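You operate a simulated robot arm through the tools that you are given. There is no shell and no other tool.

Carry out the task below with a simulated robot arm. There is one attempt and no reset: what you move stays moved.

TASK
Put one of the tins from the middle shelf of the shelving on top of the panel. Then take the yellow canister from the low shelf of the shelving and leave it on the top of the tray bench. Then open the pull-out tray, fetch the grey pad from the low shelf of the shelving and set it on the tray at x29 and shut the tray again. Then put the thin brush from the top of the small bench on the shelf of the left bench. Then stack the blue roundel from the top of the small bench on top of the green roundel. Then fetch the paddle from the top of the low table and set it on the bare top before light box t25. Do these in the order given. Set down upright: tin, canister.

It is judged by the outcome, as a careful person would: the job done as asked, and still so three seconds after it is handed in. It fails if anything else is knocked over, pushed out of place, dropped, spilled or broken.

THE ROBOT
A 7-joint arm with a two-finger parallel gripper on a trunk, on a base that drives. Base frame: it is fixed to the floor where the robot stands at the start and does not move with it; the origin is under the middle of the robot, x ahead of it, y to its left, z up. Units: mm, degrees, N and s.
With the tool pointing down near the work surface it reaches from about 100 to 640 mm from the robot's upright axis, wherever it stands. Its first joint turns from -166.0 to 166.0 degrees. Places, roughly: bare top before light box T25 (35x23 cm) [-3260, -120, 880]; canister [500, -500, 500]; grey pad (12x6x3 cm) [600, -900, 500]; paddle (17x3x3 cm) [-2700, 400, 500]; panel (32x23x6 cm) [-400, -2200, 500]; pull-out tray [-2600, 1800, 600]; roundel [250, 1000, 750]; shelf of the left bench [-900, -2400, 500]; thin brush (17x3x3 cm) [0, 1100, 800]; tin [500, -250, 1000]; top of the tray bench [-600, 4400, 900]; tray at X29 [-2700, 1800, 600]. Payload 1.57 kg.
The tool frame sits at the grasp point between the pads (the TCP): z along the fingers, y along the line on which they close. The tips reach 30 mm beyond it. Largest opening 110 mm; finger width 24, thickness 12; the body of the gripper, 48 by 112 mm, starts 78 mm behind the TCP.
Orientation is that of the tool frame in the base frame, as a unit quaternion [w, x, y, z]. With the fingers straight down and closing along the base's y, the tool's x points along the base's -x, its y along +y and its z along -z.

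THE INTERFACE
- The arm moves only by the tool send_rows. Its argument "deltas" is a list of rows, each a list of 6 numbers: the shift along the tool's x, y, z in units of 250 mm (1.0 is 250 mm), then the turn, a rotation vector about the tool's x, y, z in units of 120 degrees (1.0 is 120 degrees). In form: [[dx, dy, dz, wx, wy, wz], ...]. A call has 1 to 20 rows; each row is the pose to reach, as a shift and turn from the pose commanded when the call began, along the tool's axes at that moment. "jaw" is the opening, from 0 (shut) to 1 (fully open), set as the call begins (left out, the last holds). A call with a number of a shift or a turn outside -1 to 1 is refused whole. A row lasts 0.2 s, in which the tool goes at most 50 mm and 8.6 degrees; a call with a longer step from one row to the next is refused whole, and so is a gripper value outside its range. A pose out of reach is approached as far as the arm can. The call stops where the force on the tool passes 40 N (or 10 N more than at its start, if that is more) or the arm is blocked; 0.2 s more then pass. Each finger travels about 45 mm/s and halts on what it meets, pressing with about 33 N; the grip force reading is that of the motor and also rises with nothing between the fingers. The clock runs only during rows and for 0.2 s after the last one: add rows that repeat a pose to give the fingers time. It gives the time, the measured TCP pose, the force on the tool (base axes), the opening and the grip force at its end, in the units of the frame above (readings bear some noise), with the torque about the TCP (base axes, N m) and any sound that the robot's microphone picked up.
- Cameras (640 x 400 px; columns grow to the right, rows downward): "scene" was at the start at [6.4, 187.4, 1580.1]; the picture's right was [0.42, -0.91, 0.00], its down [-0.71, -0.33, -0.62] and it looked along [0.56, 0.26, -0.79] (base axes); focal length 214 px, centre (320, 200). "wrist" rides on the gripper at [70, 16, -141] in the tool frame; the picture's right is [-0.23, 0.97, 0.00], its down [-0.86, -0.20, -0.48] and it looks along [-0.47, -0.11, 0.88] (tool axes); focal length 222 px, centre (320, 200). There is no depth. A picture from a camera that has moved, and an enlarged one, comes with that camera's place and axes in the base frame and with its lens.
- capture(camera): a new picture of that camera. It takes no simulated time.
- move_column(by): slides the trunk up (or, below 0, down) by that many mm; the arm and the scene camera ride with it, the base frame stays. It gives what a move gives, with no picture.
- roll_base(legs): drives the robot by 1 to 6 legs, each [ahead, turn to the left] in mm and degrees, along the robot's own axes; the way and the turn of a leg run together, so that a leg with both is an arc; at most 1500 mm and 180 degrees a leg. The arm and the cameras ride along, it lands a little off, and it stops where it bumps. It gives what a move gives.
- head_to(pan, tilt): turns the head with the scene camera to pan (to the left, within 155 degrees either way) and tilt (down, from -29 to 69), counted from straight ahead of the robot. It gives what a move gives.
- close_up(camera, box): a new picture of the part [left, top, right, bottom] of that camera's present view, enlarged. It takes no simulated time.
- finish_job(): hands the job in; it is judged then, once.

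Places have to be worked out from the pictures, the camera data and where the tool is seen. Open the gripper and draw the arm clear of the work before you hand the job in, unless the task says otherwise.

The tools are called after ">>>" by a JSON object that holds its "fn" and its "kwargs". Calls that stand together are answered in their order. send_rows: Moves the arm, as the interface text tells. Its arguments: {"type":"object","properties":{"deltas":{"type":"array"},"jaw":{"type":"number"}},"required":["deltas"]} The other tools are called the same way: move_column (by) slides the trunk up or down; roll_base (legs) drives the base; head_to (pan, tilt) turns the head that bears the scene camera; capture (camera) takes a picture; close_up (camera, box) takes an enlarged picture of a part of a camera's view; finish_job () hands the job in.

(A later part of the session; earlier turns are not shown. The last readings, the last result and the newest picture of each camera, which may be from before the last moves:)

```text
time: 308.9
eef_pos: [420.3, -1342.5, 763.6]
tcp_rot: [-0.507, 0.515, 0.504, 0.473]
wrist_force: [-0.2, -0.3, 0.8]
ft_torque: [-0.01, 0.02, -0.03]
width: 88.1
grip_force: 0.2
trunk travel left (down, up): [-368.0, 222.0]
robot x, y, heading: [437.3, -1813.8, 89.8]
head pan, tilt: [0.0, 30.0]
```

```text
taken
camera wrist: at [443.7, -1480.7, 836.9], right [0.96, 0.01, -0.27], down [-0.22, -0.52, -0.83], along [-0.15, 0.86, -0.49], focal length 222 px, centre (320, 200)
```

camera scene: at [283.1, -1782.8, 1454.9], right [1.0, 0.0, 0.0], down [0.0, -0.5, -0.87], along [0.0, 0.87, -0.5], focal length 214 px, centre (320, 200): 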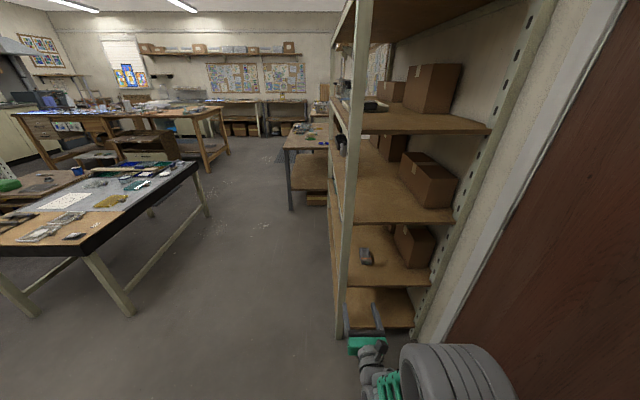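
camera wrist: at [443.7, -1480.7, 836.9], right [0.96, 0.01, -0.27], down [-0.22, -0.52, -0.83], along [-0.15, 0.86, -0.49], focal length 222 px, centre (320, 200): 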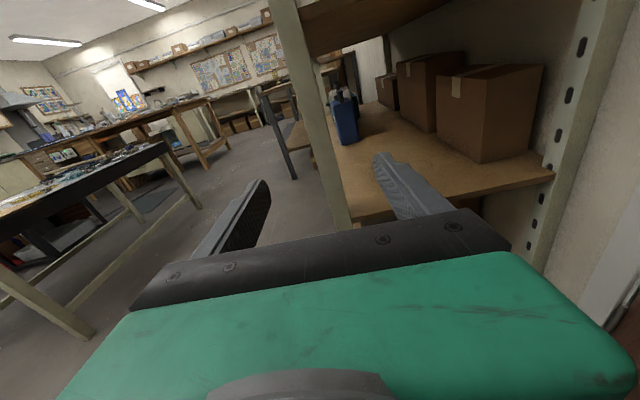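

The shelving's end is open and the pad is visible. I zoom in to measure it.

>>> {"fn": "close_up", "kwargs": {"camera": "scene", "box": [320, 210, 480, 310]}}

```text
4.00 times, centred on (400, 260) of scene
camera zoom: at [283.1, -1782.8, 1454.9], right [1.0, 0.0, 0.0], down [0.0, -0.5, -0.87], along [0.0, 0.87, -0.5], focal length 858 px, centre (0, -40)
```

zoom: 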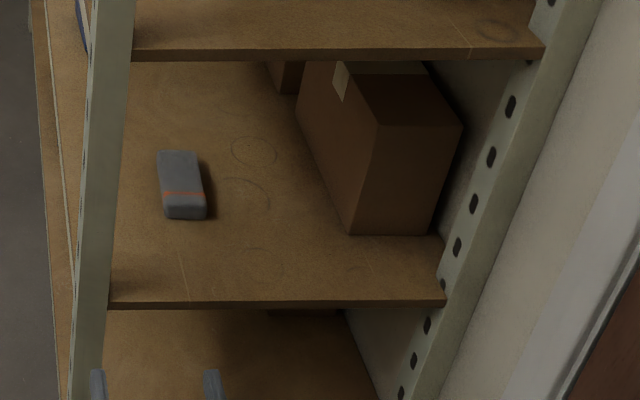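

Pad measured: centre (551,−847), long axis along y, shelf end y≈−1039. I pitch the hand 25° down and shift it 131 mm right to line up, then lower the trunk.

>>> {"fn": "send_rows", "kwargs": {"deltas": [[0.005, 0.1, 0, -0.003, -0.038, -0.004], [0.01, 0.21, 0, -0.006, -0.076, -0.008], [0.015, 0.32, 0, -0.009, -0.114, -0.011], [0.02, 0.43, 0, -0.012, -0.152, -0.015], [0.023, 0.524, 0, -0.0155, -0.19, -0.019], [0.023, 0.524, 0, -0.0155, -0.19, -0.019]], "jaw": 0.85}}

>>> {"fn": "move_column", "kwargs": {"by": -115}}

>>> {"fn": "capture", "kwargs": {"camera": "wrist"}}

>>> {"fn": "capture", "kwargs": {"camera": "scene"}}

```text
time: 310.3
eef_pos: [554.0, -1340.3, 762.4]
tcp_rot: [-0.379, 0.596, 0.597, 0.381]
wrist_force: [0.7, -1.0, 0.0]
ft_torque: [0.02, -0.01, 0.01]
width: 93.4
grip_force: 0.1
out of reach, approached as far as the arm can: row 1, 2
trunk travel left (down, up): [-368.0, 222.0]
robot x, y, heading: [442.2, -1812.5, 89.8]
head pan, tilt: [0.0, 30.0]
```

```text
time: 311.8
eef_pos: [554.3, -1339.7, 649.1]
tcp_rot: [-0.379, 0.596, 0.597, 0.381]
wrist_force: [0.3, 0.3, -0.1]
ft_torque: [0.03, -0.03, 0.01]
width: 93.4
grip_force: 0.0
trunk travel left (down, up): [-253.0, 337.0]
robot x, y, heading: [440.6, -1819.9, 90.0]
head pan, tilt: [0.0, 30.0]
```

```text
taken
camera wrist: at [569.2, -1438.7, 771.0], right [0.97, -0.1, -0.2], down [-0.2, -0.79, -0.57], along [-0.11, 0.6, -0.79], focal length 222 px, centre (320, 200)
```

wrist: 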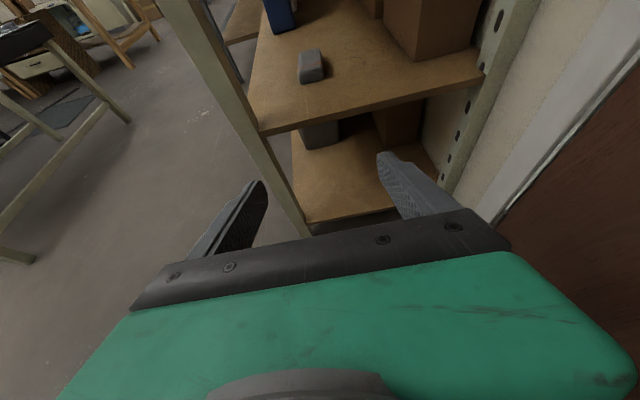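

```text
taken
camera scene: at [283.1, -1782.8, 1339.9], right [1.0, 0.0, 0.0], down [0.0, -0.5, -0.87], along [0.0, 0.87, -0.5], focal length 214 px, centre (320, 200)
```

scene: 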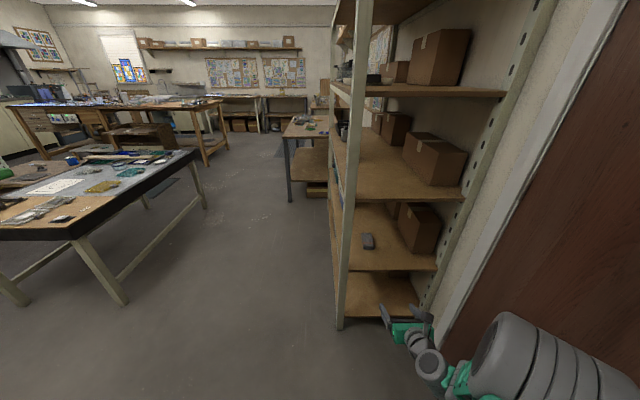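

Lined up (pad at x≈553, hand at 554). I drive forward 400 mm, hand entering above the shelf through the open end.

>>> {"fn": "roll_base", "kwargs": {"legs": [[400, 0]]}}

>>> {"fn": "capture", "kwargs": {"camera": "wrist"}}

>>> {"fn": "close_up", "kwargs": {"camera": "scene", "box": [320, 200, 480, 300]}}

```text
time: 314.2
eef_pos: [558.2, -945.2, 647.5]
tcp_rot: [-0.378, 0.597, 0.596, 0.382]
wrist_force: [0.4, -0.8, 0.4]
ft_torque: [0.01, -0.02, -0.01]
width: 93.4
grip_force: 0.1
trunk travel left (down, up): [-253.0, 337.0]
robot x, y, heading: [440.9, -1423.5, 89.4]
head pan, tilt: [0.0, 30.0]
```

```text
taken
camera wrist: at [572.3, -1043.7, 771.0], right [0.97, -0.1, -0.2], down [-0.2, -0.79, -0.57], along [-0.1, 0.6, -0.79], focal length 222 px, centre (320, 200)
```

wrist: 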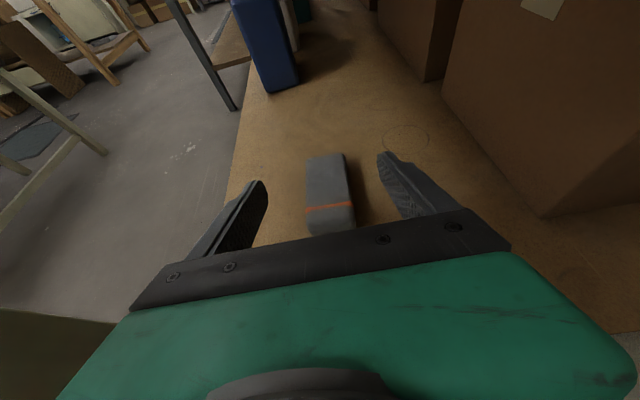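

```text
4.00 times, centred on (400, 250) of scene
camera zoom: at [285.0, -1386.9, 1339.9], right [1.0, -0.01, 0.0], down [0.0, -0.5, -0.87], along [0.01, 0.87, -0.5], focal length 858 px, centre (0, 0)
```

zoom: 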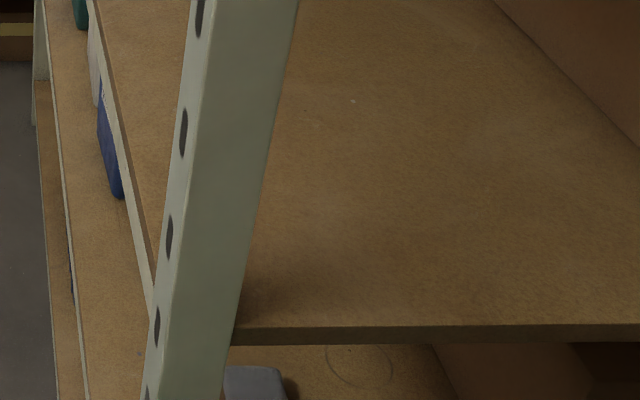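

Pad is centred between the fingers. I drive 82 mm more and descend with the trunk to z≈552.

>>> {"fn": "roll_base", "kwargs": {"legs": [[82, 0]]}}

>>> {"fn": "move_column", "kwargs": {"by": -85}}

>>> {"fn": "capture", "kwargs": {"camera": "wrist"}}

```text
time: 315.3
eef_pos: [558.1, -863.7, 647.4]
tcp_rot: [-0.379, 0.596, 0.597, 0.38]
wrist_force: [1.2, -0.2, 0.7]
ft_torque: [0.0, 0.01, 0.01]
width: 93.2
grip_force: 0.1
trunk travel left (down, up): [-253.0, 337.0]
robot x, y, heading: [441.3, -1341.7, 89.9]
head pan, tilt: [0.0, 30.0]
```

```text
time: 316.5
eef_pos: [557.3, -863.5, 564.3]
tcp_rot: [-0.378, 0.597, 0.596, 0.382]
wrist_force: [-0.2, -0.7, 0.1]
ft_torque: [0.01, 0.02, 0.0]
width: 93.5
grip_force: 0.1
trunk travel left (down, up): [-168.0, 422.0]
robot x, y, heading: [441.9, -1339.3, 89.8]
head pan, tilt: [0.0, 30.0]
```

```text
taken
camera wrist: at [572.4, -962.3, 686.0], right [0.97, -0.1, -0.2], down [-0.2, -0.79, -0.57], along [-0.11, 0.6, -0.79], focal length 222 px, centre (320, 200)
```

wrist: 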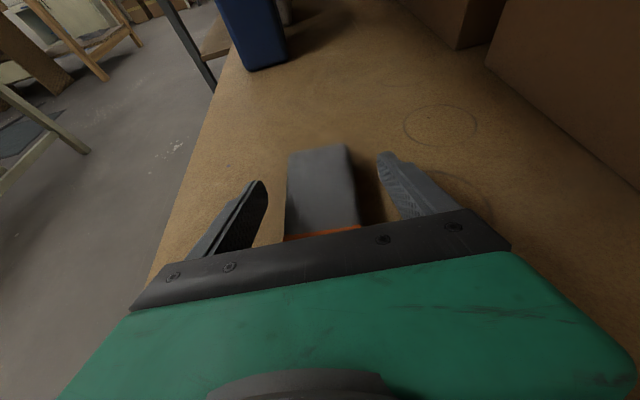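

>>> {"fn": "move_column", "kwargs": {"by": -15}}

>>> {"fn": "close_up", "kwargs": {"camera": "wrist", "box": [180, 110, 480, 260]}}

```text
time: 317.1
eef_pos: [557.4, -864.1, 548.2]
tcp_rot: [-0.38, 0.596, 0.597, 0.381]
wrist_force: [-0.4, 0.8, -1.0]
ft_torque: [-0.01, -0.01, -0.03]
width: 93.3
grip_force: 0.1
trunk travel left (down, up): [-153.0, 437.0]
robot x, y, heading: [443.4, -1336.6, 89.7]
head pan, tilt: [0.0, 30.0]
```

```text
2.13 times, centred on (330, 185) of wrist
camera zoom: at [572.4, -962.3, 670.9], right [0.97, -0.1, -0.2], down [-0.2, -0.79, -0.57], along [-0.11, 0.6, -0.79], focal length 474 px, centre (299, 232)
```

zoom: 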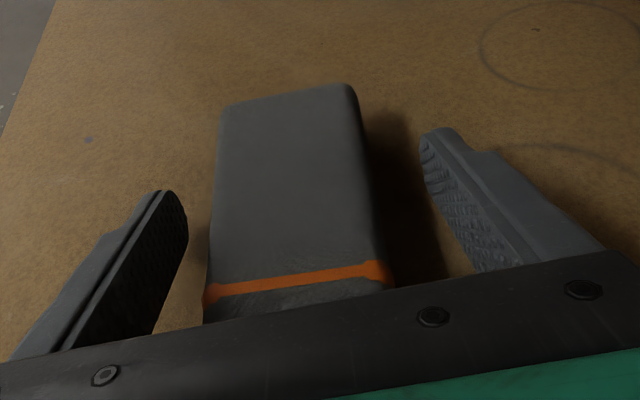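

Fingers straddle the pad near the shelf surface. Close, then lift by trunk.

>>> {"fn": "send_rows", "kwargs": {"deltas": [[0, 0, 0, 0, 0, 0], [0, 0, 0, 0, 0, 0], [0, 0, 0, 0, 0, 0], [0, 0, 0, 0, 0, 0], [0, 0, 0, 0, 0, 0], [0, 0, 0, 0, 0, 0], [0, 0, 0, 0, 0, 0]], "jaw": 0}}

>>> {"fn": "move_column", "kwargs": {"by": 60}}

>>> {"fn": "capture", "kwargs": {"camera": "wrist"}}

```text
time: 318.7
eef_pos: [556.6, -863.3, 548.9]
tcp_rot: [-0.378, 0.597, 0.596, 0.381]
wrist_force: [-0.5, 1.0, 0.4]
ft_torque: [0.03, 0.0, -0.06]
width: 59.3
grip_force: 33.0
trunk travel left (down, up): [-153.0, 437.0]
robot x, y, heading: [443.1, -1337.2, 89.6]
head pan, tilt: [0.0, 30.0]
```

```text
time: 319.7
eef_pos: [558.1, -863.1, 608.4]
tcp_rot: [-0.379, 0.596, 0.597, 0.381]
wrist_force: [-0.6, 0.1, -0.5]
ft_torque: [0.01, -0.01, 0.03]
width: 59.1
grip_force: 33.4
trunk travel left (down, up): [-213.0, 377.0]
robot x, y, heading: [447.3, -1337.6, 89.7]
head pan, tilt: [0.0, 30.0]
```

```text
taken
camera wrist: at [572.4, -962.3, 730.9], right [0.97, -0.1, -0.2], down [-0.2, -0.79, -0.57], along [-0.11, 0.6, -0.79], focal length 222 px, centre (320, 200)
```

wrist: 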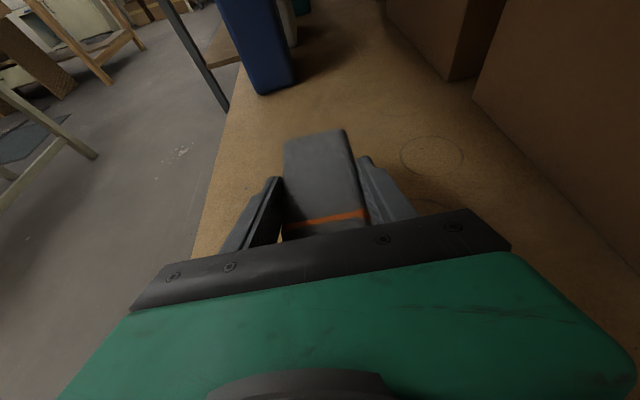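

Pad is held (59 mm). I back out of the shelf, raise, and retrace the route toward the tray.

>>> {"fn": "roll_base", "kwargs": {"legs": [[-480, 0]]}}

>>> {"fn": "move_column", "kwargs": {"by": 160}}

>>> {"fn": "roll_base", "kwargs": {"legs": [[0, 60], [1080, 0], [0, -60]]}}

>>> {"fn": "capture", "kwargs": {"camera": "scene"}}

>>> {"fn": "capture", "kwargs": {"camera": "wrist"}}

```text
time: 322.6
eef_pos: [556.1, -1341.5, 607.5]
tcp_rot: [-0.379, 0.597, 0.595, 0.382]
wrist_force: [0.2, 0.0, -0.3]
ft_torque: [-0.01, -0.01, 0.0]
width: 59.2
grip_force: 33.2
trunk travel left (down, up): [-213.0, 377.0]
robot x, y, heading: [438.3, -1814.1, 89.4]
head pan, tilt: [0.0, 30.0]
```

```text
time: 324.4
eef_pos: [555.0, -1342.1, 767.7]
tcp_rot: [-0.378, 0.597, 0.596, 0.381]
wrist_force: [0.3, 0.5, -0.5]
ft_torque: [-0.03, 0.01, 0.05]
width: 59.0
grip_force: 32.9
trunk travel left (down, up): [-373.0, 217.0]
robot x, y, heading: [437.8, -1817.9, 89.6]
head pan, tilt: [0.0, 30.0]
```

```text
time: 335.2
eef_pos: [-341.4, -809.4, 768.2]
tcp_rot: [-0.374, 0.605, 0.588, 0.387]
wrist_force: [0.3, 0.5, -0.7]
ft_torque: [0.02, -0.01, 0.01]
width: 59.2
grip_force: 33.0
trunk travel left (down, up): [-373.0, 217.0]
robot x, y, heading: [-471.2, -1279.0, 88.0]
head pan, tilt: [0.0, 30.0]
```

```text
taken
camera scene: at [-625.8, -1244.5, 1459.9], right [1.0, -0.03, 0.0], down [-0.02, -0.5, -0.87], along [0.03, 0.87, -0.5], focal length 214 px, centre (320, 200)
```

scene: 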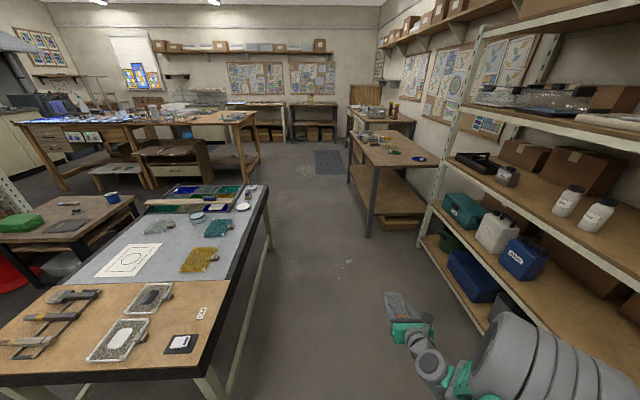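

```text
taken
camera wrist: at [-329.6, -908.9, 890.9], right [0.97, -0.12, -0.2], down [-0.22, -0.79, -0.57], along [-0.09, 0.6, -0.79], focal length 222 px, centre (320, 200)
```

wrist: 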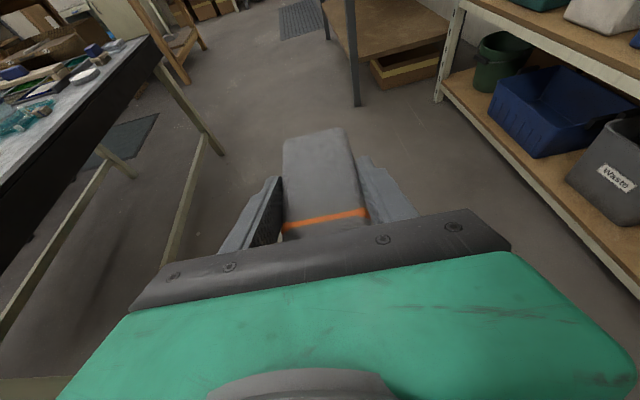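

Pad secure. Continue up the corridor and around toward the tray.

>>> {"fn": "roll_base", "kwargs": {"legs": [[0, 2.3], [1450, 0], [250, 0], [0, 25], [620, 0], [0, 64.7]]}}

>>> {"fn": "capture", "kwargs": {"camera": "scene"}}

```text
time: 351.4
eef_pos: [-1227.0, 1090.5, 767.6]
tcp_rot: [-0.537, -0.009, 0.843, -0.005]
wrist_force: [-0.5, -0.1, -0.3]
ft_torque: [-0.01, 0.0, 0.0]
width: 59.4
grip_force: 33.0
trunk travel left (down, up): [-373.0, 217.0]
robot x, y, heading: [-753.9, 979.9, -179.1]
head pan, tilt: [0.0, 30.0]
```

```text
taken
camera scene: at [-779.5, 830.0, 1459.9], right [-0.02, 1.0, 0.0], down [0.5, 0.01, -0.87], along [-0.87, -0.01, -0.5], focal length 214 px, centre (320, 200)
```

scene: 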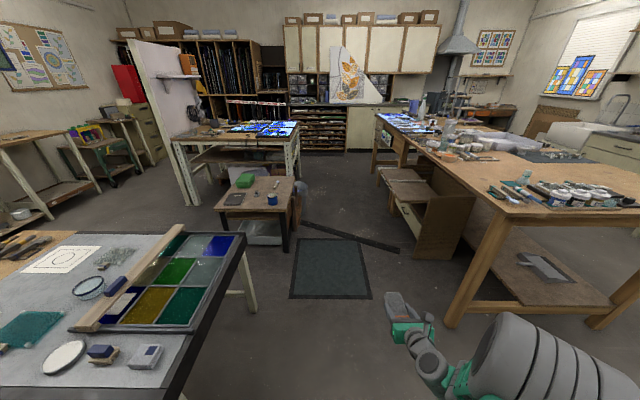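

Open tray is visible ahead. I drive to x≈−2720, in line with the X29 half, and turn to face it.

>>> {"fn": "roll_base", "kwargs": {"legs": [[1000, 0], [960, 0]]}}

>>> {"fn": "capture", "kwargs": {"camera": "scene"}}

```text
time: 361.2
eef_pos: [-3195.9, 1027.3, 767.6]
tcp_rot: [-0.537, -0.018, 0.843, -0.01]
wrist_force: [0.7, -0.2, 0.0]
ft_torque: [-0.01, -0.03, 0.03]
width: 59.1
grip_force: 32.7
trunk travel left (down, up): [-373.0, 217.0]
robot x, y, heading: [-2716.9, 932.2, -177.9]
head pan, tilt: [0.0, 30.0]
```

```text
taken
camera scene: at [-2743.2, 776.9, 1459.9], right [-0.04, 1.0, 0.0], down [0.5, 0.02, -0.87], along [-0.87, -0.03, -0.5], focal length 214 px, centre (320, 200)
```

scene: 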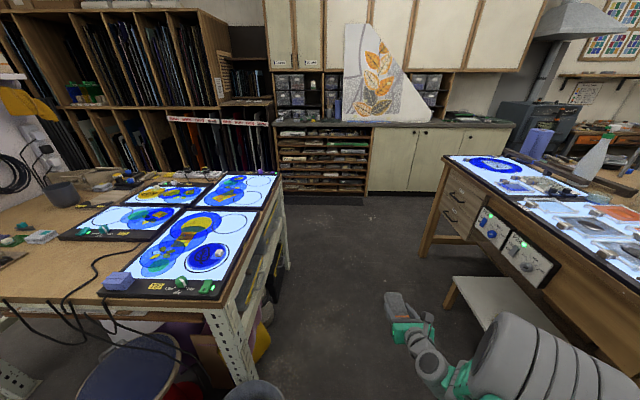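

>>> {"fn": "roll_base", "kwargs": {"legs": [[0, -92]]}}

>>> {"fn": "head_to", "kwargs": {"pan": 0, "tilt": 40}}

>>> {"fn": "capture", "kwargs": {"camera": "scene"}}

>>> {"fn": "capture", "kwargs": {"camera": "wrist"}}

```text
time: 365.5
eef_pos: [-2604.8, 1407.2, 769.0]
tcp_rot: [-0.381, 0.592, 0.6, 0.379]
wrist_force: [0.0, 0.0, -0.7]
ft_torque: [0.0, -0.01, -0.01]
width: 59.4
grip_force: 33.0
trunk travel left (down, up): [-373.0, 217.0]
robot x, y, heading: [-2713.6, 933.6, 90.6]
head pan, tilt: [0.0, 30.0]
```

```text
time: 366.3
eef_pos: [-2606.8, 1406.5, 767.2]
tcp_rot: [-0.381, 0.593, 0.6, 0.378]
wrist_force: [-0.4, -0.1, -1.4]
ft_torque: [-0.03, -0.01, 0.01]
width: 59.2
grip_force: 32.9
trunk travel left (down, up): [-373.0, 217.0]
robot x, y, heading: [-2715.5, 928.6, 90.4]
head pan, tilt: [0.0, 40.0]
```

```text
taken
camera scene: at [-2873.4, 956.4, 1444.6], right [1.0, 0.01, 0.0], down [0.0, -0.64, -0.77], along [-0.01, 0.77, -0.64], focal length 214 px, centre (320, 200)
```

scene: 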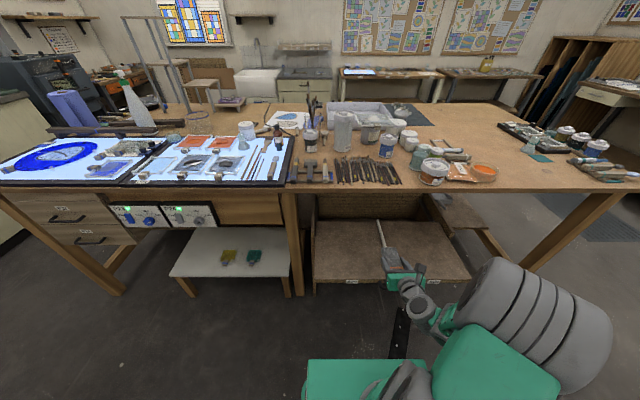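

```text
taken
camera wrist: at [-2590.6, 1308.7, 890.9], right [0.98, -0.09, -0.2], down [-0.19, -0.8, -0.57], along [-0.11, 0.6, -0.79], focal length 222 px, centre (320, 200)
```

wrist: 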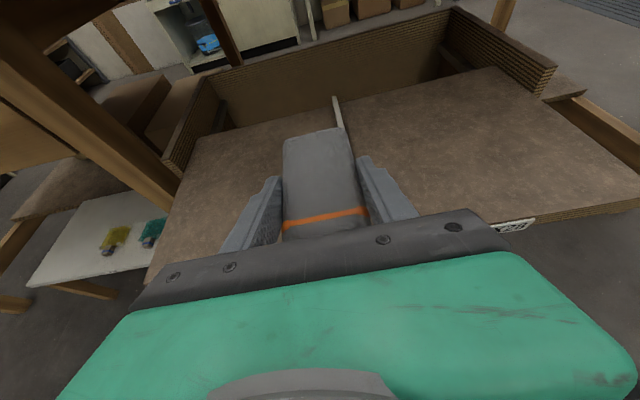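

>>> {"fn": "close_up", "kwargs": {"camera": "scene", "box": [290, 180, 490, 305]}}

```text
3.20 times, centred on (390, 242) of scene
camera zoom: at [-2873.4, 956.4, 1444.6], right [1.0, 0.01, 0.0], down [0.0, -0.64, -0.77], along [-0.01, 0.77, -0.64], focal length 686 px, centre (96, 64)
```

zoom: 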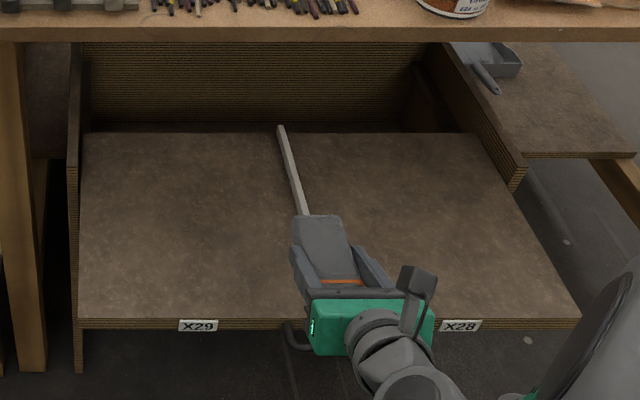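

Tray measured: front y≈1434, X29 half x −2906…−2585, surface z≈615. I shift the hand left 133 mm, drive forward 105 mm, and lower by trunk to just above.

>>> {"fn": "send_rows", "kwargs": {"deltas": [[0, -0.11, 0, 0, 0, 0], [0, -0.22, 0, 0, 0, 0], [0, -0.33, 0, 0, 0, 0], [0, -0.44, 0, 0, 0, 0], [0, -0.532, 0, 0, 0, 0], [0, -0.532, 0, 0, 0, 0]]}}

>>> {"fn": "roll_base", "kwargs": {"legs": [[105, 0]]}}

>>> {"fn": "move_column", "kwargs": {"by": -95}}

>>> {"fn": "capture", "kwargs": {"camera": "wrist"}}

>>> {"fn": "close_up", "kwargs": {"camera": "scene", "box": [250, 180, 450, 305]}}

```text
time: 367.7
eef_pos: [-2718.7, 1405.5, 766.6]
tcp_rot: [-0.383, 0.591, 0.601, 0.378]
wrist_force: [0.1, -0.1, -1.3]
ft_torque: [-0.04, -0.01, 0.05]
width: 59.0
grip_force: 32.9
out of reach, approached as far as the arm can: row 5, 6
trunk travel left (down, up): [-373.0, 217.0]
robot x, y, heading: [-2718.7, 929.9, 90.2]
head pan, tilt: [0.0, 40.0]
```

```text
time: 368.8
eef_pos: [-2721.2, 1511.3, 766.7]
tcp_rot: [-0.383, 0.591, 0.601, 0.378]
wrist_force: [-0.5, 0.4, -0.6]
ft_torque: [-0.01, 0.0, -0.01]
width: 59.2
grip_force: 32.9
trunk travel left (down, up): [-373.0, 217.0]
robot x, y, heading: [-2716.1, 1036.1, 90.6]
head pan, tilt: [0.0, 40.0]
```

```text
time: 370.1
eef_pos: [-2720.4, 1511.6, 671.4]
tcp_rot: [-0.383, 0.592, 0.6, 0.378]
wrist_force: [-0.2, -0.1, -0.5]
ft_torque: [-0.04, 0.02, -0.02]
width: 59.1
grip_force: 33.2
trunk travel left (down, up): [-278.0, 312.0]
robot x, y, heading: [-2718.0, 1036.9, 90.5]
head pan, tilt: [0.0, 40.0]
```

```text
taken
camera wrist: at [-2704.4, 1412.6, 794.4], right [0.98, -0.08, -0.21], down [-0.19, -0.8, -0.57], along [-0.12, 0.6, -0.79], focal length 222 px, centre (320, 200)
```

wrist: 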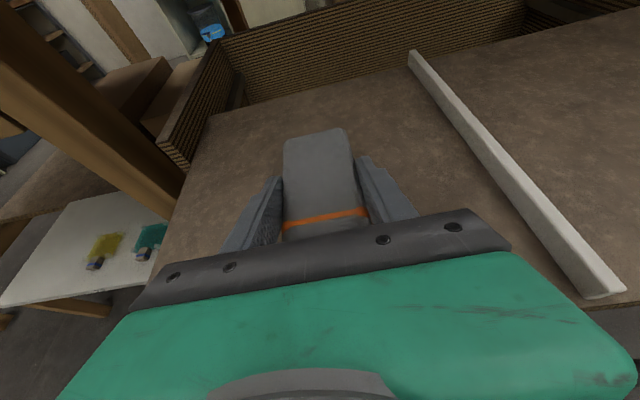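

```text
3.20 times, centred on (350, 242) of scene
camera zoom: at [-2874.1, 1061.5, 1349.6], right [1.0, 0.01, 0.0], down [0.0, -0.64, -0.77], along [-0.01, 0.77, -0.64], focal length 686 px, centre (224, 64)
```

zoom: 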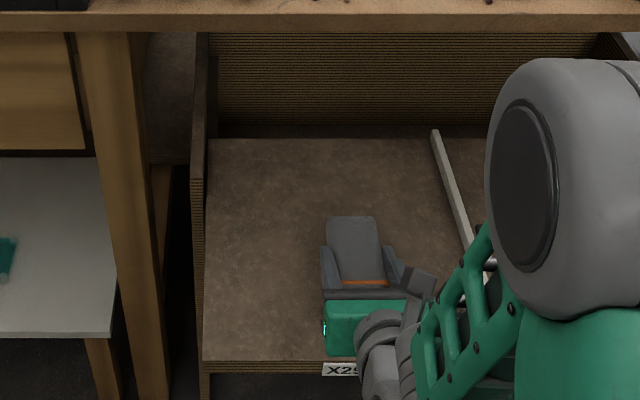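

Pad is above the middle of the X29 half. I lower in small steps.

>>> {"fn": "move_column", "kwargs": {"by": -20}}

>>> {"fn": "send_rows", "kwargs": {"deltas": [[-0.006, 0, 0.003, 0, 0, 0], [-0.012, 0, 0.006, 0, 0, 0], [-0.012, 0, 0.006, 0, 0, 0]]}}

>>> {"fn": "send_rows", "kwargs": {"deltas": [[-0.006, 0, 0.003, 0, 0, 0], [-0.012, 0, 0.006, 0, 0, 0], [-0.012, 0, 0.006, 0, 0, 0]]}}

>>> {"fn": "send_rows", "kwargs": {"deltas": [[-0.006, 0, 0.003, 0, 0, 0], [-0.012, 0, 0.006, 0, 0, 0], [-0.012, 0, 0.006, 0, 0, 0]]}}

```text
time: 370.8
eef_pos: [-2721.4, 1512.2, 651.3]
tcp_rot: [-0.383, 0.591, 0.601, 0.377]
wrist_force: [-0.1, 0.9, 0.1]
ft_torque: [0.0, 0.03, 0.0]
width: 59.2
grip_force: 33.1
trunk travel left (down, up): [-258.0, 332.0]
robot x, y, heading: [-2719.0, 1038.4, 90.6]
head pan, tilt: [0.0, 40.0]
```

```text
time: 371.6
eef_pos: [-2720.7, 1512.5, 648.9]
tcp_rot: [-0.384, 0.591, 0.6, 0.379]
wrist_force: [0.2, -1.5, 3.9]
ft_torque: [0.29, -0.04, 0.0]
width: 59.2
grip_force: 33.7
trunk travel left (down, up): [-258.0, 332.0]
robot x, y, heading: [-2716.3, 1040.2, 90.1]
head pan, tilt: [0.0, 40.0]
```

```text
time: 372.4
eef_pos: [-2721.6, 1512.0, 647.4]
tcp_rot: [-0.386, 0.59, 0.598, 0.381]
wrist_force: [0.4, 1.2, 33.9]
ft_torque: [-0.36, 0.04, -0.02]
width: 59.1
grip_force: 33.1
trunk travel left (down, up): [-258.0, 332.0]
robot x, y, heading: [-2717.1, 1037.3, 90.6]
head pan, tilt: [0.0, 40.0]
```

```text
time: 372.9
eef_pos: [-2721.6, 1515.8, 647.8]
tcp_rot: [-0.389, 0.588, 0.597, 0.383]
wrist_force: [-1.0, 1.8, 13.4]
ft_torque: [-0.55, 0.0, -0.03]
width: 59.4
grip_force: 32.6
trunk travel left (down, up): [-258.0, 332.0]
robot x, y, heading: [-2715.9, 1038.2, 90.4]
head pan, tilt: [0.0, 40.0]
stopped in row 2: the force on the tool passed its limit at 45 N (the readings are from after the stop); the commanded pose is now the measured one
```

The pad rests on the tray. I open the jaws and rise straight up.

>>> {"fn": "send_rows", "kwargs": {"deltas": [[0, 0, 0, 0, 0, 0], [0, 0, 0, 0, 0, 0], [0, 0, 0, 0, 0, 0]], "jaw": 0.8}}

>>> {"fn": "move_column", "kwargs": {"by": 120}}

>>> {"fn": "capture", "kwargs": {"camera": "wrist"}}

>>> {"fn": "close_up", "kwargs": {"camera": "scene", "box": [250, 180, 450, 305]}}

```text
time: 373.7
eef_pos: [-2721.2, 1514.7, 646.7]
tcp_rot: [-0.387, 0.589, 0.598, 0.381]
wrist_force: [-0.6, -0.1, 0.1]
ft_torque: [0.02, -0.03, -0.02]
width: 88.1
grip_force: 0.1
trunk travel left (down, up): [-258.0, 332.0]
robot x, y, heading: [-2714.9, 1035.0, 90.4]
head pan, tilt: [0.0, 40.0]
```

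```text
time: 375.2
eef_pos: [-2720.3, 1514.8, 764.3]
tcp_rot: [-0.387, 0.589, 0.598, 0.381]
wrist_force: [-0.1, -0.2, -1.1]
ft_torque: [-0.01, 0.0, 0.02]
width: 87.9
grip_force: 0.0
trunk travel left (down, up): [-378.0, 212.0]
robot x, y, heading: [-2716.8, 1035.5, 90.4]
head pan, tilt: [0.0, 40.0]
```

```text
taken
camera wrist: at [-2704.0, 1414.1, 887.5], right [0.97, -0.08, -0.21], down [-0.19, -0.79, -0.58], along [-0.12, 0.61, -0.79], focal length 222 px, centre (320, 200)
```

wrist: 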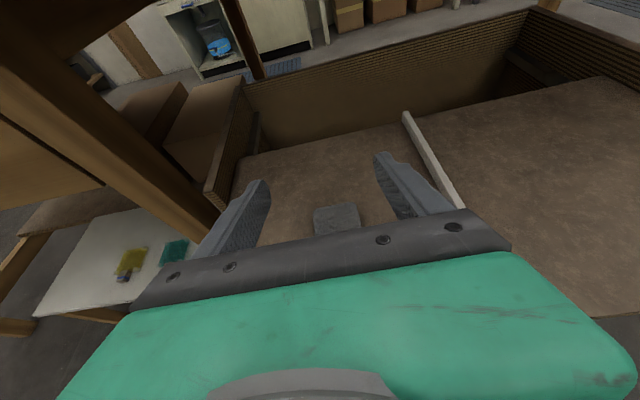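

```text
3.20 times, centred on (350, 242) of scene
camera zoom: at [-2874.2, 1061.5, 1449.5], right [1.0, 0.01, 0.0], down [0.0, -0.64, -0.77], along [-0.01, 0.77, -0.64], focal length 686 px, centre (224, 64)
```

zoom: 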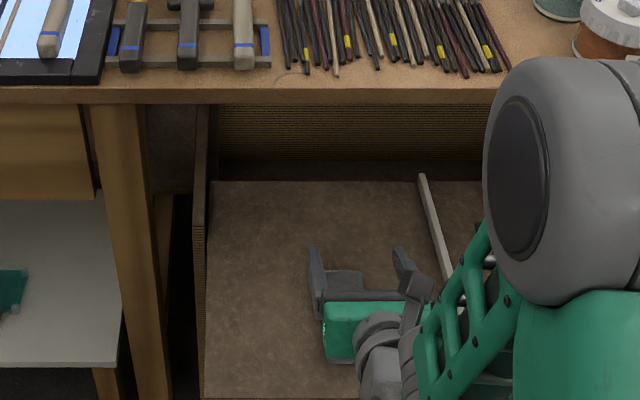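

Pad placed on X29. To shut the tray I back up 165 mm, level the hand, close the fingers, and line up with the handle's centre.

>>> {"fn": "roll_base", "kwargs": {"legs": [[-165, 0]]}}

>>> {"fn": "send_rows", "kwargs": {"deltas": [[0, 0.12, 0, 0, 0.04, 0], [0, 0.24, 0, 0, 0.08, 0], [0, 0.36, 0, 0, 0.12, 0], [0, 0.48, 0, 0, 0.16, 0], [0, 0.588, 0, 0, 0.201, 0], [0, 0.588, 0, 0, 0.201, 0], [0, 0.588, 0, 0, 0.201, 0]], "jaw": 0}}

>>> {"fn": "capture", "kwargs": {"camera": "scene"}}

>>> {"fn": "capture", "kwargs": {"camera": "wrist"}}

```text
time: 376.6
eef_pos: [-2719.7, 1365.7, 766.9]
tcp_rot: [-0.388, 0.589, 0.597, 0.381]
wrist_force: [0.4, 0.1, 0.3]
ft_torque: [0.01, 0.02, 0.04]
width: 87.9
grip_force: 0.1
trunk travel left (down, up): [-378.0, 212.0]
robot x, y, heading: [-2716.5, 886.1, 90.3]
head pan, tilt: [0.0, 40.0]
stopped in leg 1: the robot was blocked; the commanded pose is now the measured one
```

```text
time: 377.6
eef_pos: [-2618.0, 1367.2, 805.4]
tcp_rot: [-0.502, 0.519, 0.517, 0.46]
wrist_force: [-0.2, -0.7, 0.4]
ft_torque: [0.02, -0.02, -0.04]
width: 0.0
grip_force: 1.4
out of reach, approached as far as the arm can: row 5
trunk travel left (down, up): [-378.0, 212.0]
robot x, y, heading: [-2715.9, 888.1, 90.4]
head pan, tilt: [0.0, 40.0]
stopped in row 5: the arm was blocked; the commanded pose is now the measured one
```

```text
taken
camera scene: at [-2874.3, 912.7, 1449.4], right [1.0, 0.01, 0.0], down [0.01, -0.64, -0.77], along [-0.01, 0.77, -0.64], focal length 214 px, centre (320, 200)
```

scene: 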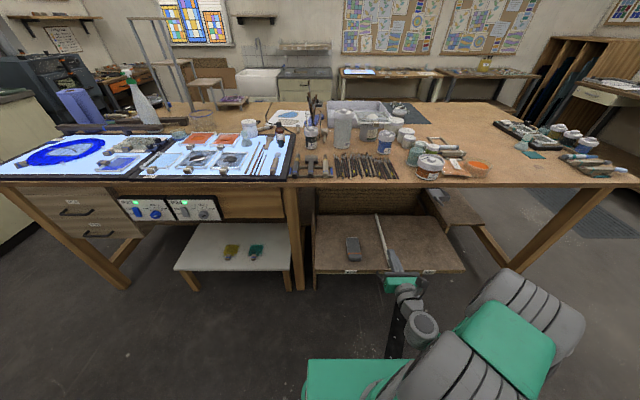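

```text
taken
camera wrist: at [-2595.1, 1232.3, 884.5], right [0.96, 0.02, -0.27], down [-0.22, -0.55, -0.81], along [-0.16, 0.84, -0.52], focal length 222 px, centre (320, 200)
```

wrist: 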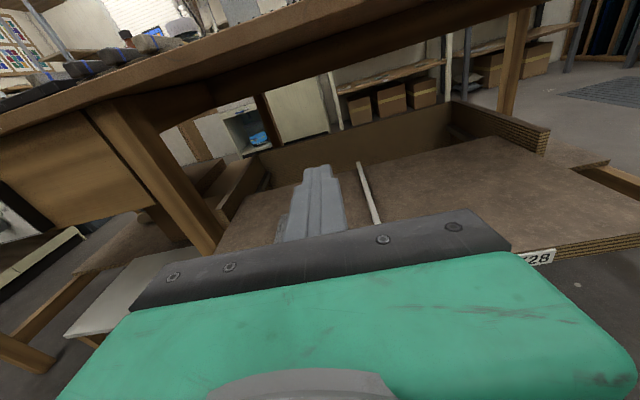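

The robot rear touched something again at y≈886, so I use the space I have: I'll push the tray front just left of the handle. Shift left 42 mm and lower to z≈605.

>>> {"fn": "send_rows", "kwargs": {"deltas": [[0, -0.08, 0, 0, 0.01, 0], [0, -0.168, -0.02, 0, 0.02, 0], [0, -0.168, -0.02, 0, 0.03, 0]]}}

>>> {"fn": "move_column", "kwargs": {"by": -195}}

>>> {"fn": "capture", "kwargs": {"camera": "wrist"}}

>>> {"fn": "close_up", "kwargs": {"camera": "scene", "box": [290, 170, 490, 295]}}

```text
time: 378.6
eef_pos: [-2639.3, 1381.8, 840.9]
tcp_rot: [0.509, -0.487, -0.5, -0.503]
wrist_force: [-0.7, -1.0, -0.6]
ft_torque: [-0.01, 0.0, -0.01]
width: 0.1
grip_force: 21.6
out of reach, approached as far as the arm can: row 2, 3
trunk travel left (down, up): [-378.0, 212.0]
robot x, y, heading: [-2712.5, 888.3, 90.8]
head pan, tilt: [0.0, 40.0]
stopped in row 3: the arm was blocked; the commanded pose is now the measured one
```

```text
time: 380.7
eef_pos: [-2639.0, 1382.7, 646.8]
tcp_rot: [0.51, -0.485, -0.5, -0.504]
wrist_force: [-0.1, -0.9, -0.9]
ft_torque: [0.01, 0.01, -0.02]
width: 0.0
grip_force: 21.5
trunk travel left (down, up): [-183.0, 407.0]
robot x, y, heading: [-2713.9, 889.1, 90.4]
head pan, tilt: [0.0, 40.0]
```

```text
taken
camera wrist: at [-2622.6, 1239.7, 712.3], right [0.98, 0.03, -0.22], down [-0.18, -0.46, -0.87], along [-0.12, 0.89, -0.44], focal length 222 px, centre (320, 200)
```

wrist: 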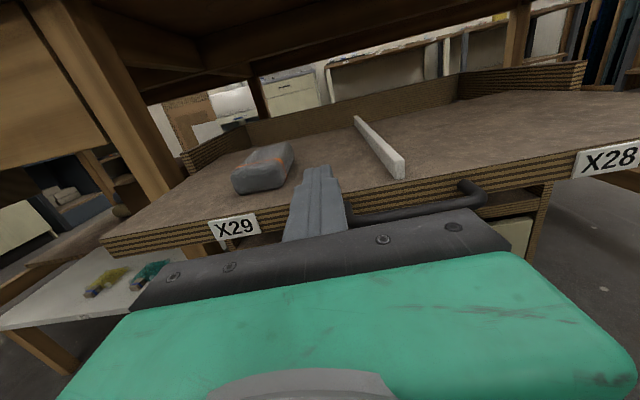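

```text
3.20 times, centred on (390, 232) of scene
camera zoom: at [-2873.1, 912.8, 1254.6], right [1.0, 0.01, 0.0], down [0.01, -0.64, -0.77], along [-0.01, 0.77, -0.64], focal length 686 px, centre (96, 96)
```

zoom: 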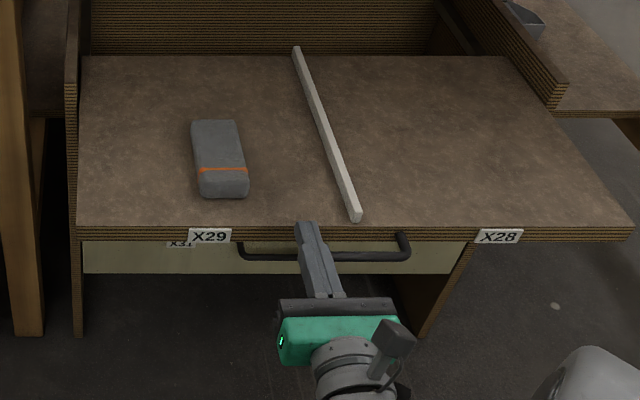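

The pad sits well on X29. I nudge the base heading +3° so the closed fingers are clear left of the handle, and lower to z≈604.

>>> {"fn": "roll_base", "kwargs": {"legs": [[0, 3]]}}

>>> {"fn": "move_column", "kwargs": {"by": -42}}

>>> {"fn": "capture", "kwargs": {"camera": "wrist"}}

>>> {"fn": "close_up", "kwargs": {"camera": "scene", "box": [290, 170, 490, 295]}}

```text
time: 381.6
eef_pos: [-2666.6, 1386.2, 645.6]
tcp_rot: [0.523, -0.471, -0.514, -0.49]
wrist_force: [-0.2, 0.1, -0.1]
ft_torque: [-0.03, -0.01, 0.0]
width: 0.2
grip_force: 21.3
trunk travel left (down, up): [-183.0, 407.0]
robot x, y, heading: [-2718.7, 888.2, 93.6]
head pan, tilt: [0.0, 40.0]
```

```text
time: 382.4
eef_pos: [-2666.0, 1386.0, 604.7]
tcp_rot: [0.522, -0.472, -0.513, -0.491]
wrist_force: [0.1, -1.3, 0.3]
ft_torque: [-0.03, 0.0, -0.01]
width: 0.1
grip_force: 20.9
trunk travel left (down, up): [-141.0, 449.0]
robot x, y, heading: [-2718.1, 888.1, 93.5]
head pan, tilt: [0.0, 40.0]
```

```text
taken
camera wrist: at [-2641.0, 1244.2, 670.6], right [0.97, 0.08, -0.22], down [-0.16, -0.47, -0.87], along [-0.17, 0.88, -0.44], focal length 222 px, centre (320, 200)
```

wrist: 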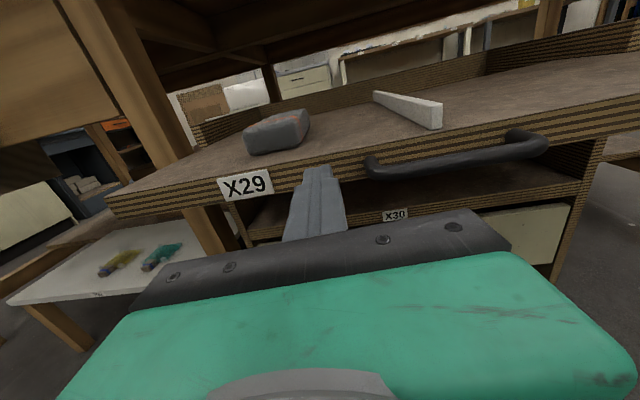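

```text
3.20 times, centred on (390, 232) of scene
camera zoom: at [-2874.1, 904.5, 1212.5], right [1.0, 0.06, 0.0], down [0.04, -0.64, -0.77], along [-0.05, 0.76, -0.64], focal length 686 px, centre (96, 96)
```

zoom: 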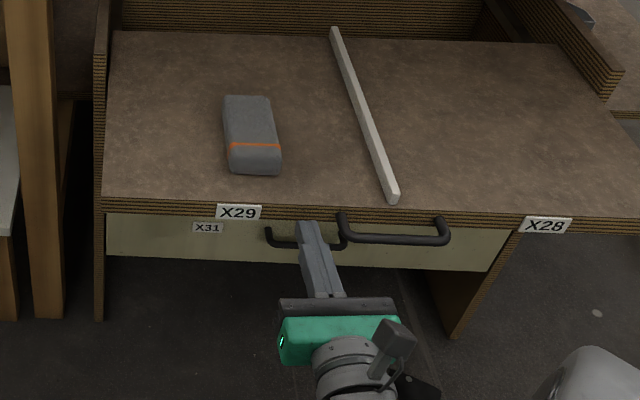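

Fingers face the tray's front edge between label and handle. I drive forward to push the tray shut.

>>> {"fn": "roll_base", "kwargs": {"legs": [[225, 0]]}}

>>> {"fn": "capture", "kwargs": {"camera": "wrist"}}

>>> {"fn": "capture", "kwargs": {"camera": "scene"}}

```text
time: 384.1
eef_pos: [-2680.7, 1607.8, 605.0]
tcp_rot: [0.523, -0.472, -0.513, -0.491]
wrist_force: [-0.2, -0.1, -0.6]
ft_torque: [0.02, 0.02, 0.02]
width: 0.0
grip_force: 21.5
trunk travel left (down, up): [-141.0, 449.0]
robot x, y, heading: [-2727.0, 1106.0, 93.6]
head pan, tilt: [0.0, 40.0]
```

```text
taken
camera wrist: at [-2655.1, 1466.4, 670.7], right [0.97, 0.08, -0.22], down [-0.16, -0.47, -0.87], along [-0.17, 0.88, -0.44], focal length 222 px, centre (320, 200)
```

wrist: 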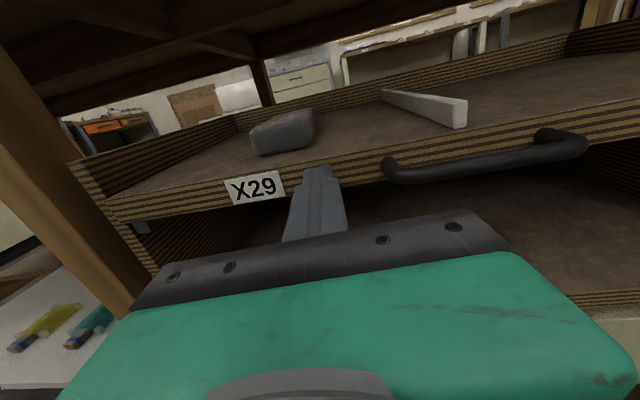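

```text
taken
camera scene: at [-2887.8, 1126.3, 1212.6], right [1.0, 0.06, 0.0], down [0.04, -0.64, -0.77], along [-0.05, 0.76, -0.64], focal length 214 px, centre (320, 200)
```

scene: 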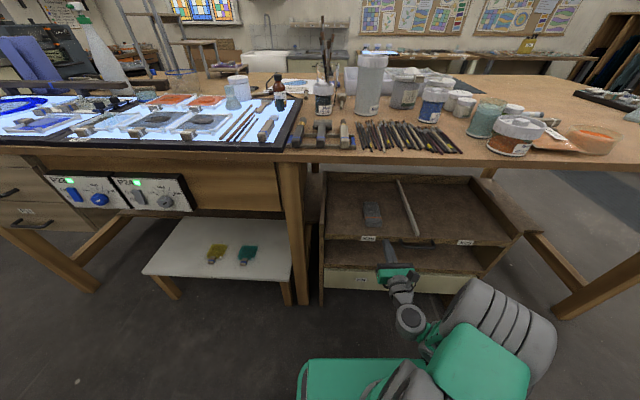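

Nearly shut. I push on with the base in small increments until it stops.

>>> {"fn": "roll_base", "kwargs": {"legs": [[18, 0]]}}

>>> {"fn": "roll_base", "kwargs": {"legs": [[12, 0]]}}

>>> {"fn": "capture", "kwargs": {"camera": "wrist"}}

>>> {"fn": "close_up", "kwargs": {"camera": "scene", "box": [300, 160, 540, 310]}}

```text
time: 385.0
eef_pos: [-2679.6, 1620.1, 606.9]
tcp_rot: [0.524, -0.472, -0.512, -0.491]
wrist_force: [-1.7, -18.6, 5.8]
ft_torque: [0.03, 0.0, -0.11]
width: 0.2
grip_force: 21.1
trunk travel left (down, up): [-141.0, 449.0]
robot x, y, heading: [-2732.6, 1124.6, 93.7]
head pan, tilt: [0.0, 40.0]
stopped in leg 1: the force on the tool passed its limit at 151 N (the readings are from after the stop); the commanded pose is now the measured one
```

```text
time: 385.7
eef_pos: [-2679.9, 1619.6, 605.4]
tcp_rot: [0.524, -0.473, -0.513, -0.489]
wrist_force: [-3.2, -18.2, 5.6]
ft_torque: [0.01, -0.01, -0.08]
width: 0.1
grip_force: 21.1
trunk travel left (down, up): [-141.0, 449.0]
robot x, y, heading: [-2732.0, 1121.8, 93.5]
head pan, tilt: [0.0, 40.0]
stopped in leg 1: the force on the tool passed its limit at 81 N (the readings are from after the stop); the commanded pose is now the measured one
```

```text
taken
camera wrist: at [-2655.3, 1478.0, 671.1], right [0.97, 0.08, -0.22], down [-0.16, -0.47, -0.87], along [-0.17, 0.88, -0.44], focal length 222 px, centre (320, 200)
```

wrist: 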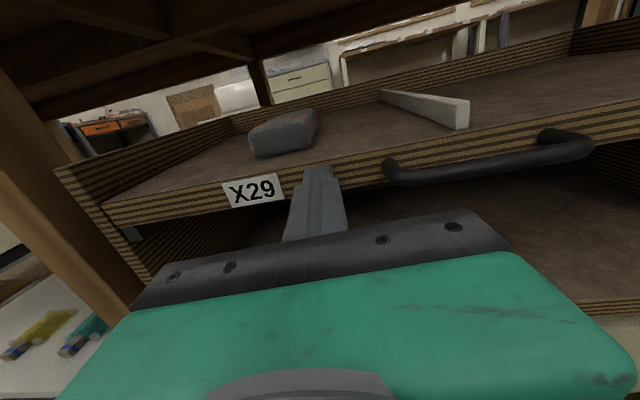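

```text
2.67 times, centred on (420, 235) of scene
camera zoom: at [-2888.8, 1139.0, 1212.5], right [1.0, 0.06, 0.0], down [0.04, -0.64, -0.77], along [-0.05, 0.77, -0.64], focal length 572 px, centre (53, 107)
```

zoom: 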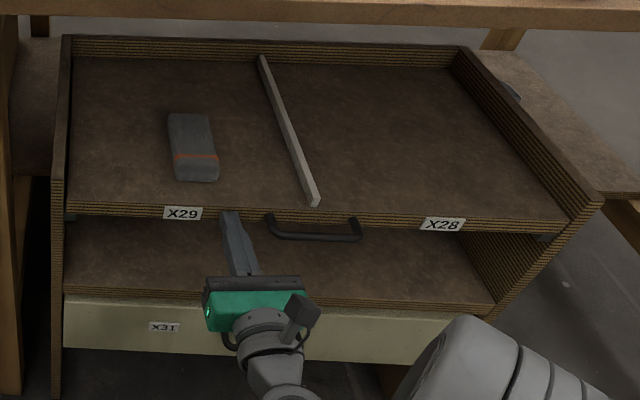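

The tray is fully shut with the pad on X29. I back off 110 mm and check, then leave toward the small bench for the brush.

>>> {"fn": "roll_base", "kwargs": {"legs": [[-110, 0]]}}

>>> {"fn": "close_up", "kwargs": {"camera": "scene", "box": [280, 140, 520, 290]}}

>>> {"fn": "move_column", "kwargs": {"by": 300}}

>>> {"fn": "roll_base", "kwargs": {"legs": [[0, -93]]}}

```text
time: 386.9
eef_pos: [-2675.1, 1509.0, 606.0]
tcp_rot: [0.523, -0.474, -0.513, -0.49]
wrist_force: [-0.9, 0.5, 0.6]
ft_torque: [-0.01, -0.02, -0.04]
width: 0.0
grip_force: 21.3
trunk travel left (down, up): [-141.0, 449.0]
robot x, y, heading: [-2724.4, 1010.3, 93.4]
head pan, tilt: [0.0, 40.0]
```

```text
2.67 times, centred on (400, 215) of scene
camera zoom: at [-2881.8, 1027.8, 1212.6], right [1.0, 0.06, 0.0], down [0.04, -0.64, -0.77], along [-0.05, 0.76, -0.64], focal length 572 px, centre (107, 160)
```

zoom: 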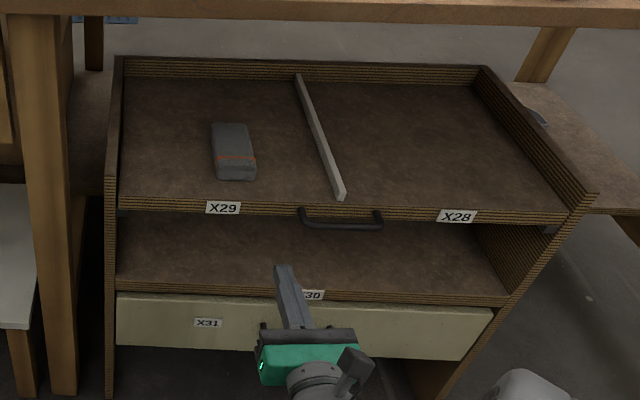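

```text
time: 389.9
eef_pos: [-2673.8, 1508.7, 904.6]
tcp_rot: [0.522, -0.474, -0.513, -0.49]
wrist_force: [-0.1, -0.2, 0.6]
ft_torque: [0.0, -0.01, 0.02]
width: 0.1
grip_force: 21.4
trunk travel left (down, up): [-441.0, 149.0]
robot x, y, heading: [-2720.9, 1011.5, 93.5]
head pan, tilt: [0.0, 40.0]
```

```text
time: 394.2
eef_pos: [-2231.1, 934.8, 905.0]
tcp_rot: [-0.005, 0.698, 0.01, 0.716]
wrist_force: [-0.3, -1.2, 0.3]
ft_torque: [-0.02, 0.0, 0.0]
width: 0.1
grip_force: 21.4
trunk travel left (down, up): [-441.0, 149.0]
robot x, y, heading: [-2724.1, 1013.8, 0.3]
head pan, tilt: [0.0, 40.0]
```

>>> {"fn": "roll_base", "kwargs": {"legs": [[1000, 0], [1000, 0]]}}

>>> {"fn": "capture", "kwargs": {"camera": "scene"}}

>>> {"fn": "capture", "kwargs": {"camera": "wrist"}}

```text
time: 404.2
eef_pos: [-218.2, 920.9, 903.9]
tcp_rot: [0.001, 0.698, 0.004, 0.716]
wrist_force: [1.6, 0.0, 0.1]
ft_torque: [0.02, 0.01, -0.01]
width: 0.1
grip_force: 21.1
trunk travel left (down, up): [-441.0, 149.0]
robot x, y, heading: [-714.5, 1003.7, -0.5]
head pan, tilt: [0.0, 40.0]
```

```text
taken
camera scene: at [-686.1, 1162.0, 1512.6], right [-0.01, -1.0, 0.0], down [-0.64, 0.01, -0.77], along [0.77, -0.01, -0.64], focal length 214 px, centre (320, 200)
```

scene: 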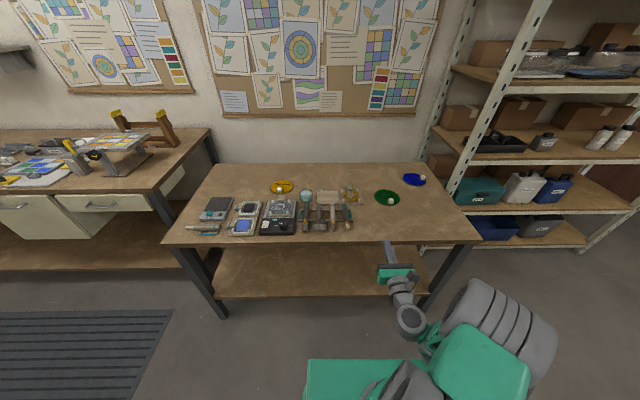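

```text
taken
camera wrist: at [-362.3, 905.2, 970.7], right [0.01, -0.98, -0.22], down [-0.46, 0.19, -0.87], along [0.89, 0.11, -0.44], focal length 222 px, centre (320, 200)
```

wrist: 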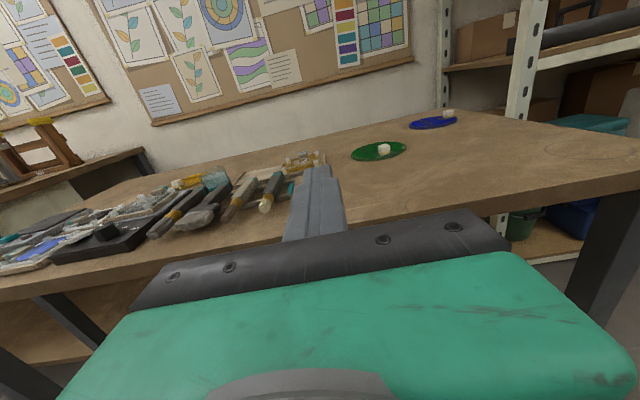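

>>> {"fn": "close_up", "kwargs": {"camera": "scene", "box": [250, 170, 440, 245]}}

>>> {"fn": "close_up", "kwargs": {"camera": "scene", "box": [280, 180, 370, 240]}}

>>> {"fn": "close_up", "kwargs": {"camera": "wrist", "box": [130, 130, 350, 260]}}

```text
3.37 times, centred on (345, 208) of scene
camera zoom: at [-686.1, 1162.0, 1512.6], right [-0.01, -1.0, 0.0], down [-0.64, 0.01, -0.77], along [0.77, -0.01, -0.64], focal length 722 px, centre (236, 175)
```

zoom: 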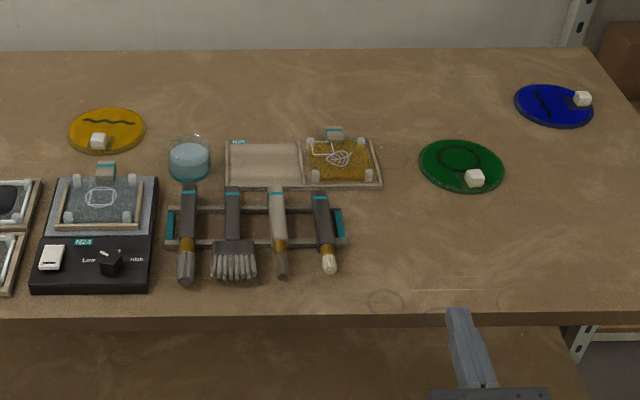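

```text
6.67 times, centred on (325, 210) of scene
camera zoom: at [-686.1, 1162.0, 1512.6], right [-0.01, -1.0, 0.0], down [-0.64, 0.01, -0.77], along [0.77, -0.01, -0.64], focal length 1430 px, centre (287, 133)
```

zoom: 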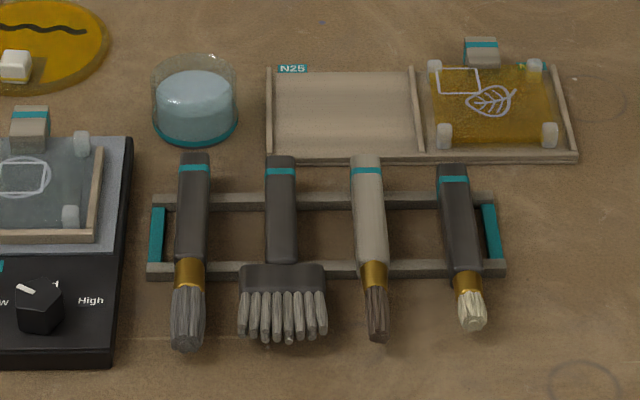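

```text
2.91 times, centred on (240, 195) of wrist
camera zoom: at [-362.3, 905.2, 970.7], right [0.01, -0.98, -0.22], down [-0.46, 0.19, -0.87], along [0.89, 0.11, -0.44], focal length 646 px, centre (553, 214)
```

zoom: 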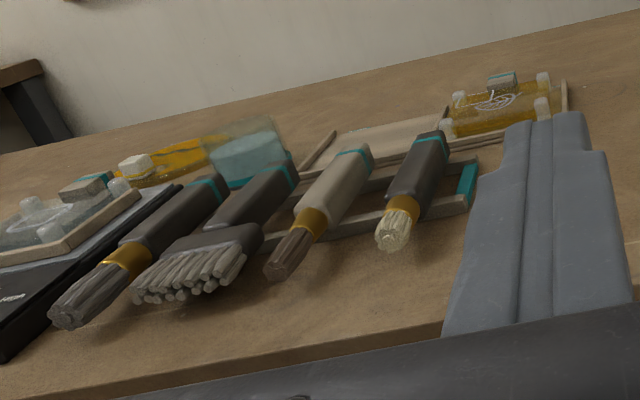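

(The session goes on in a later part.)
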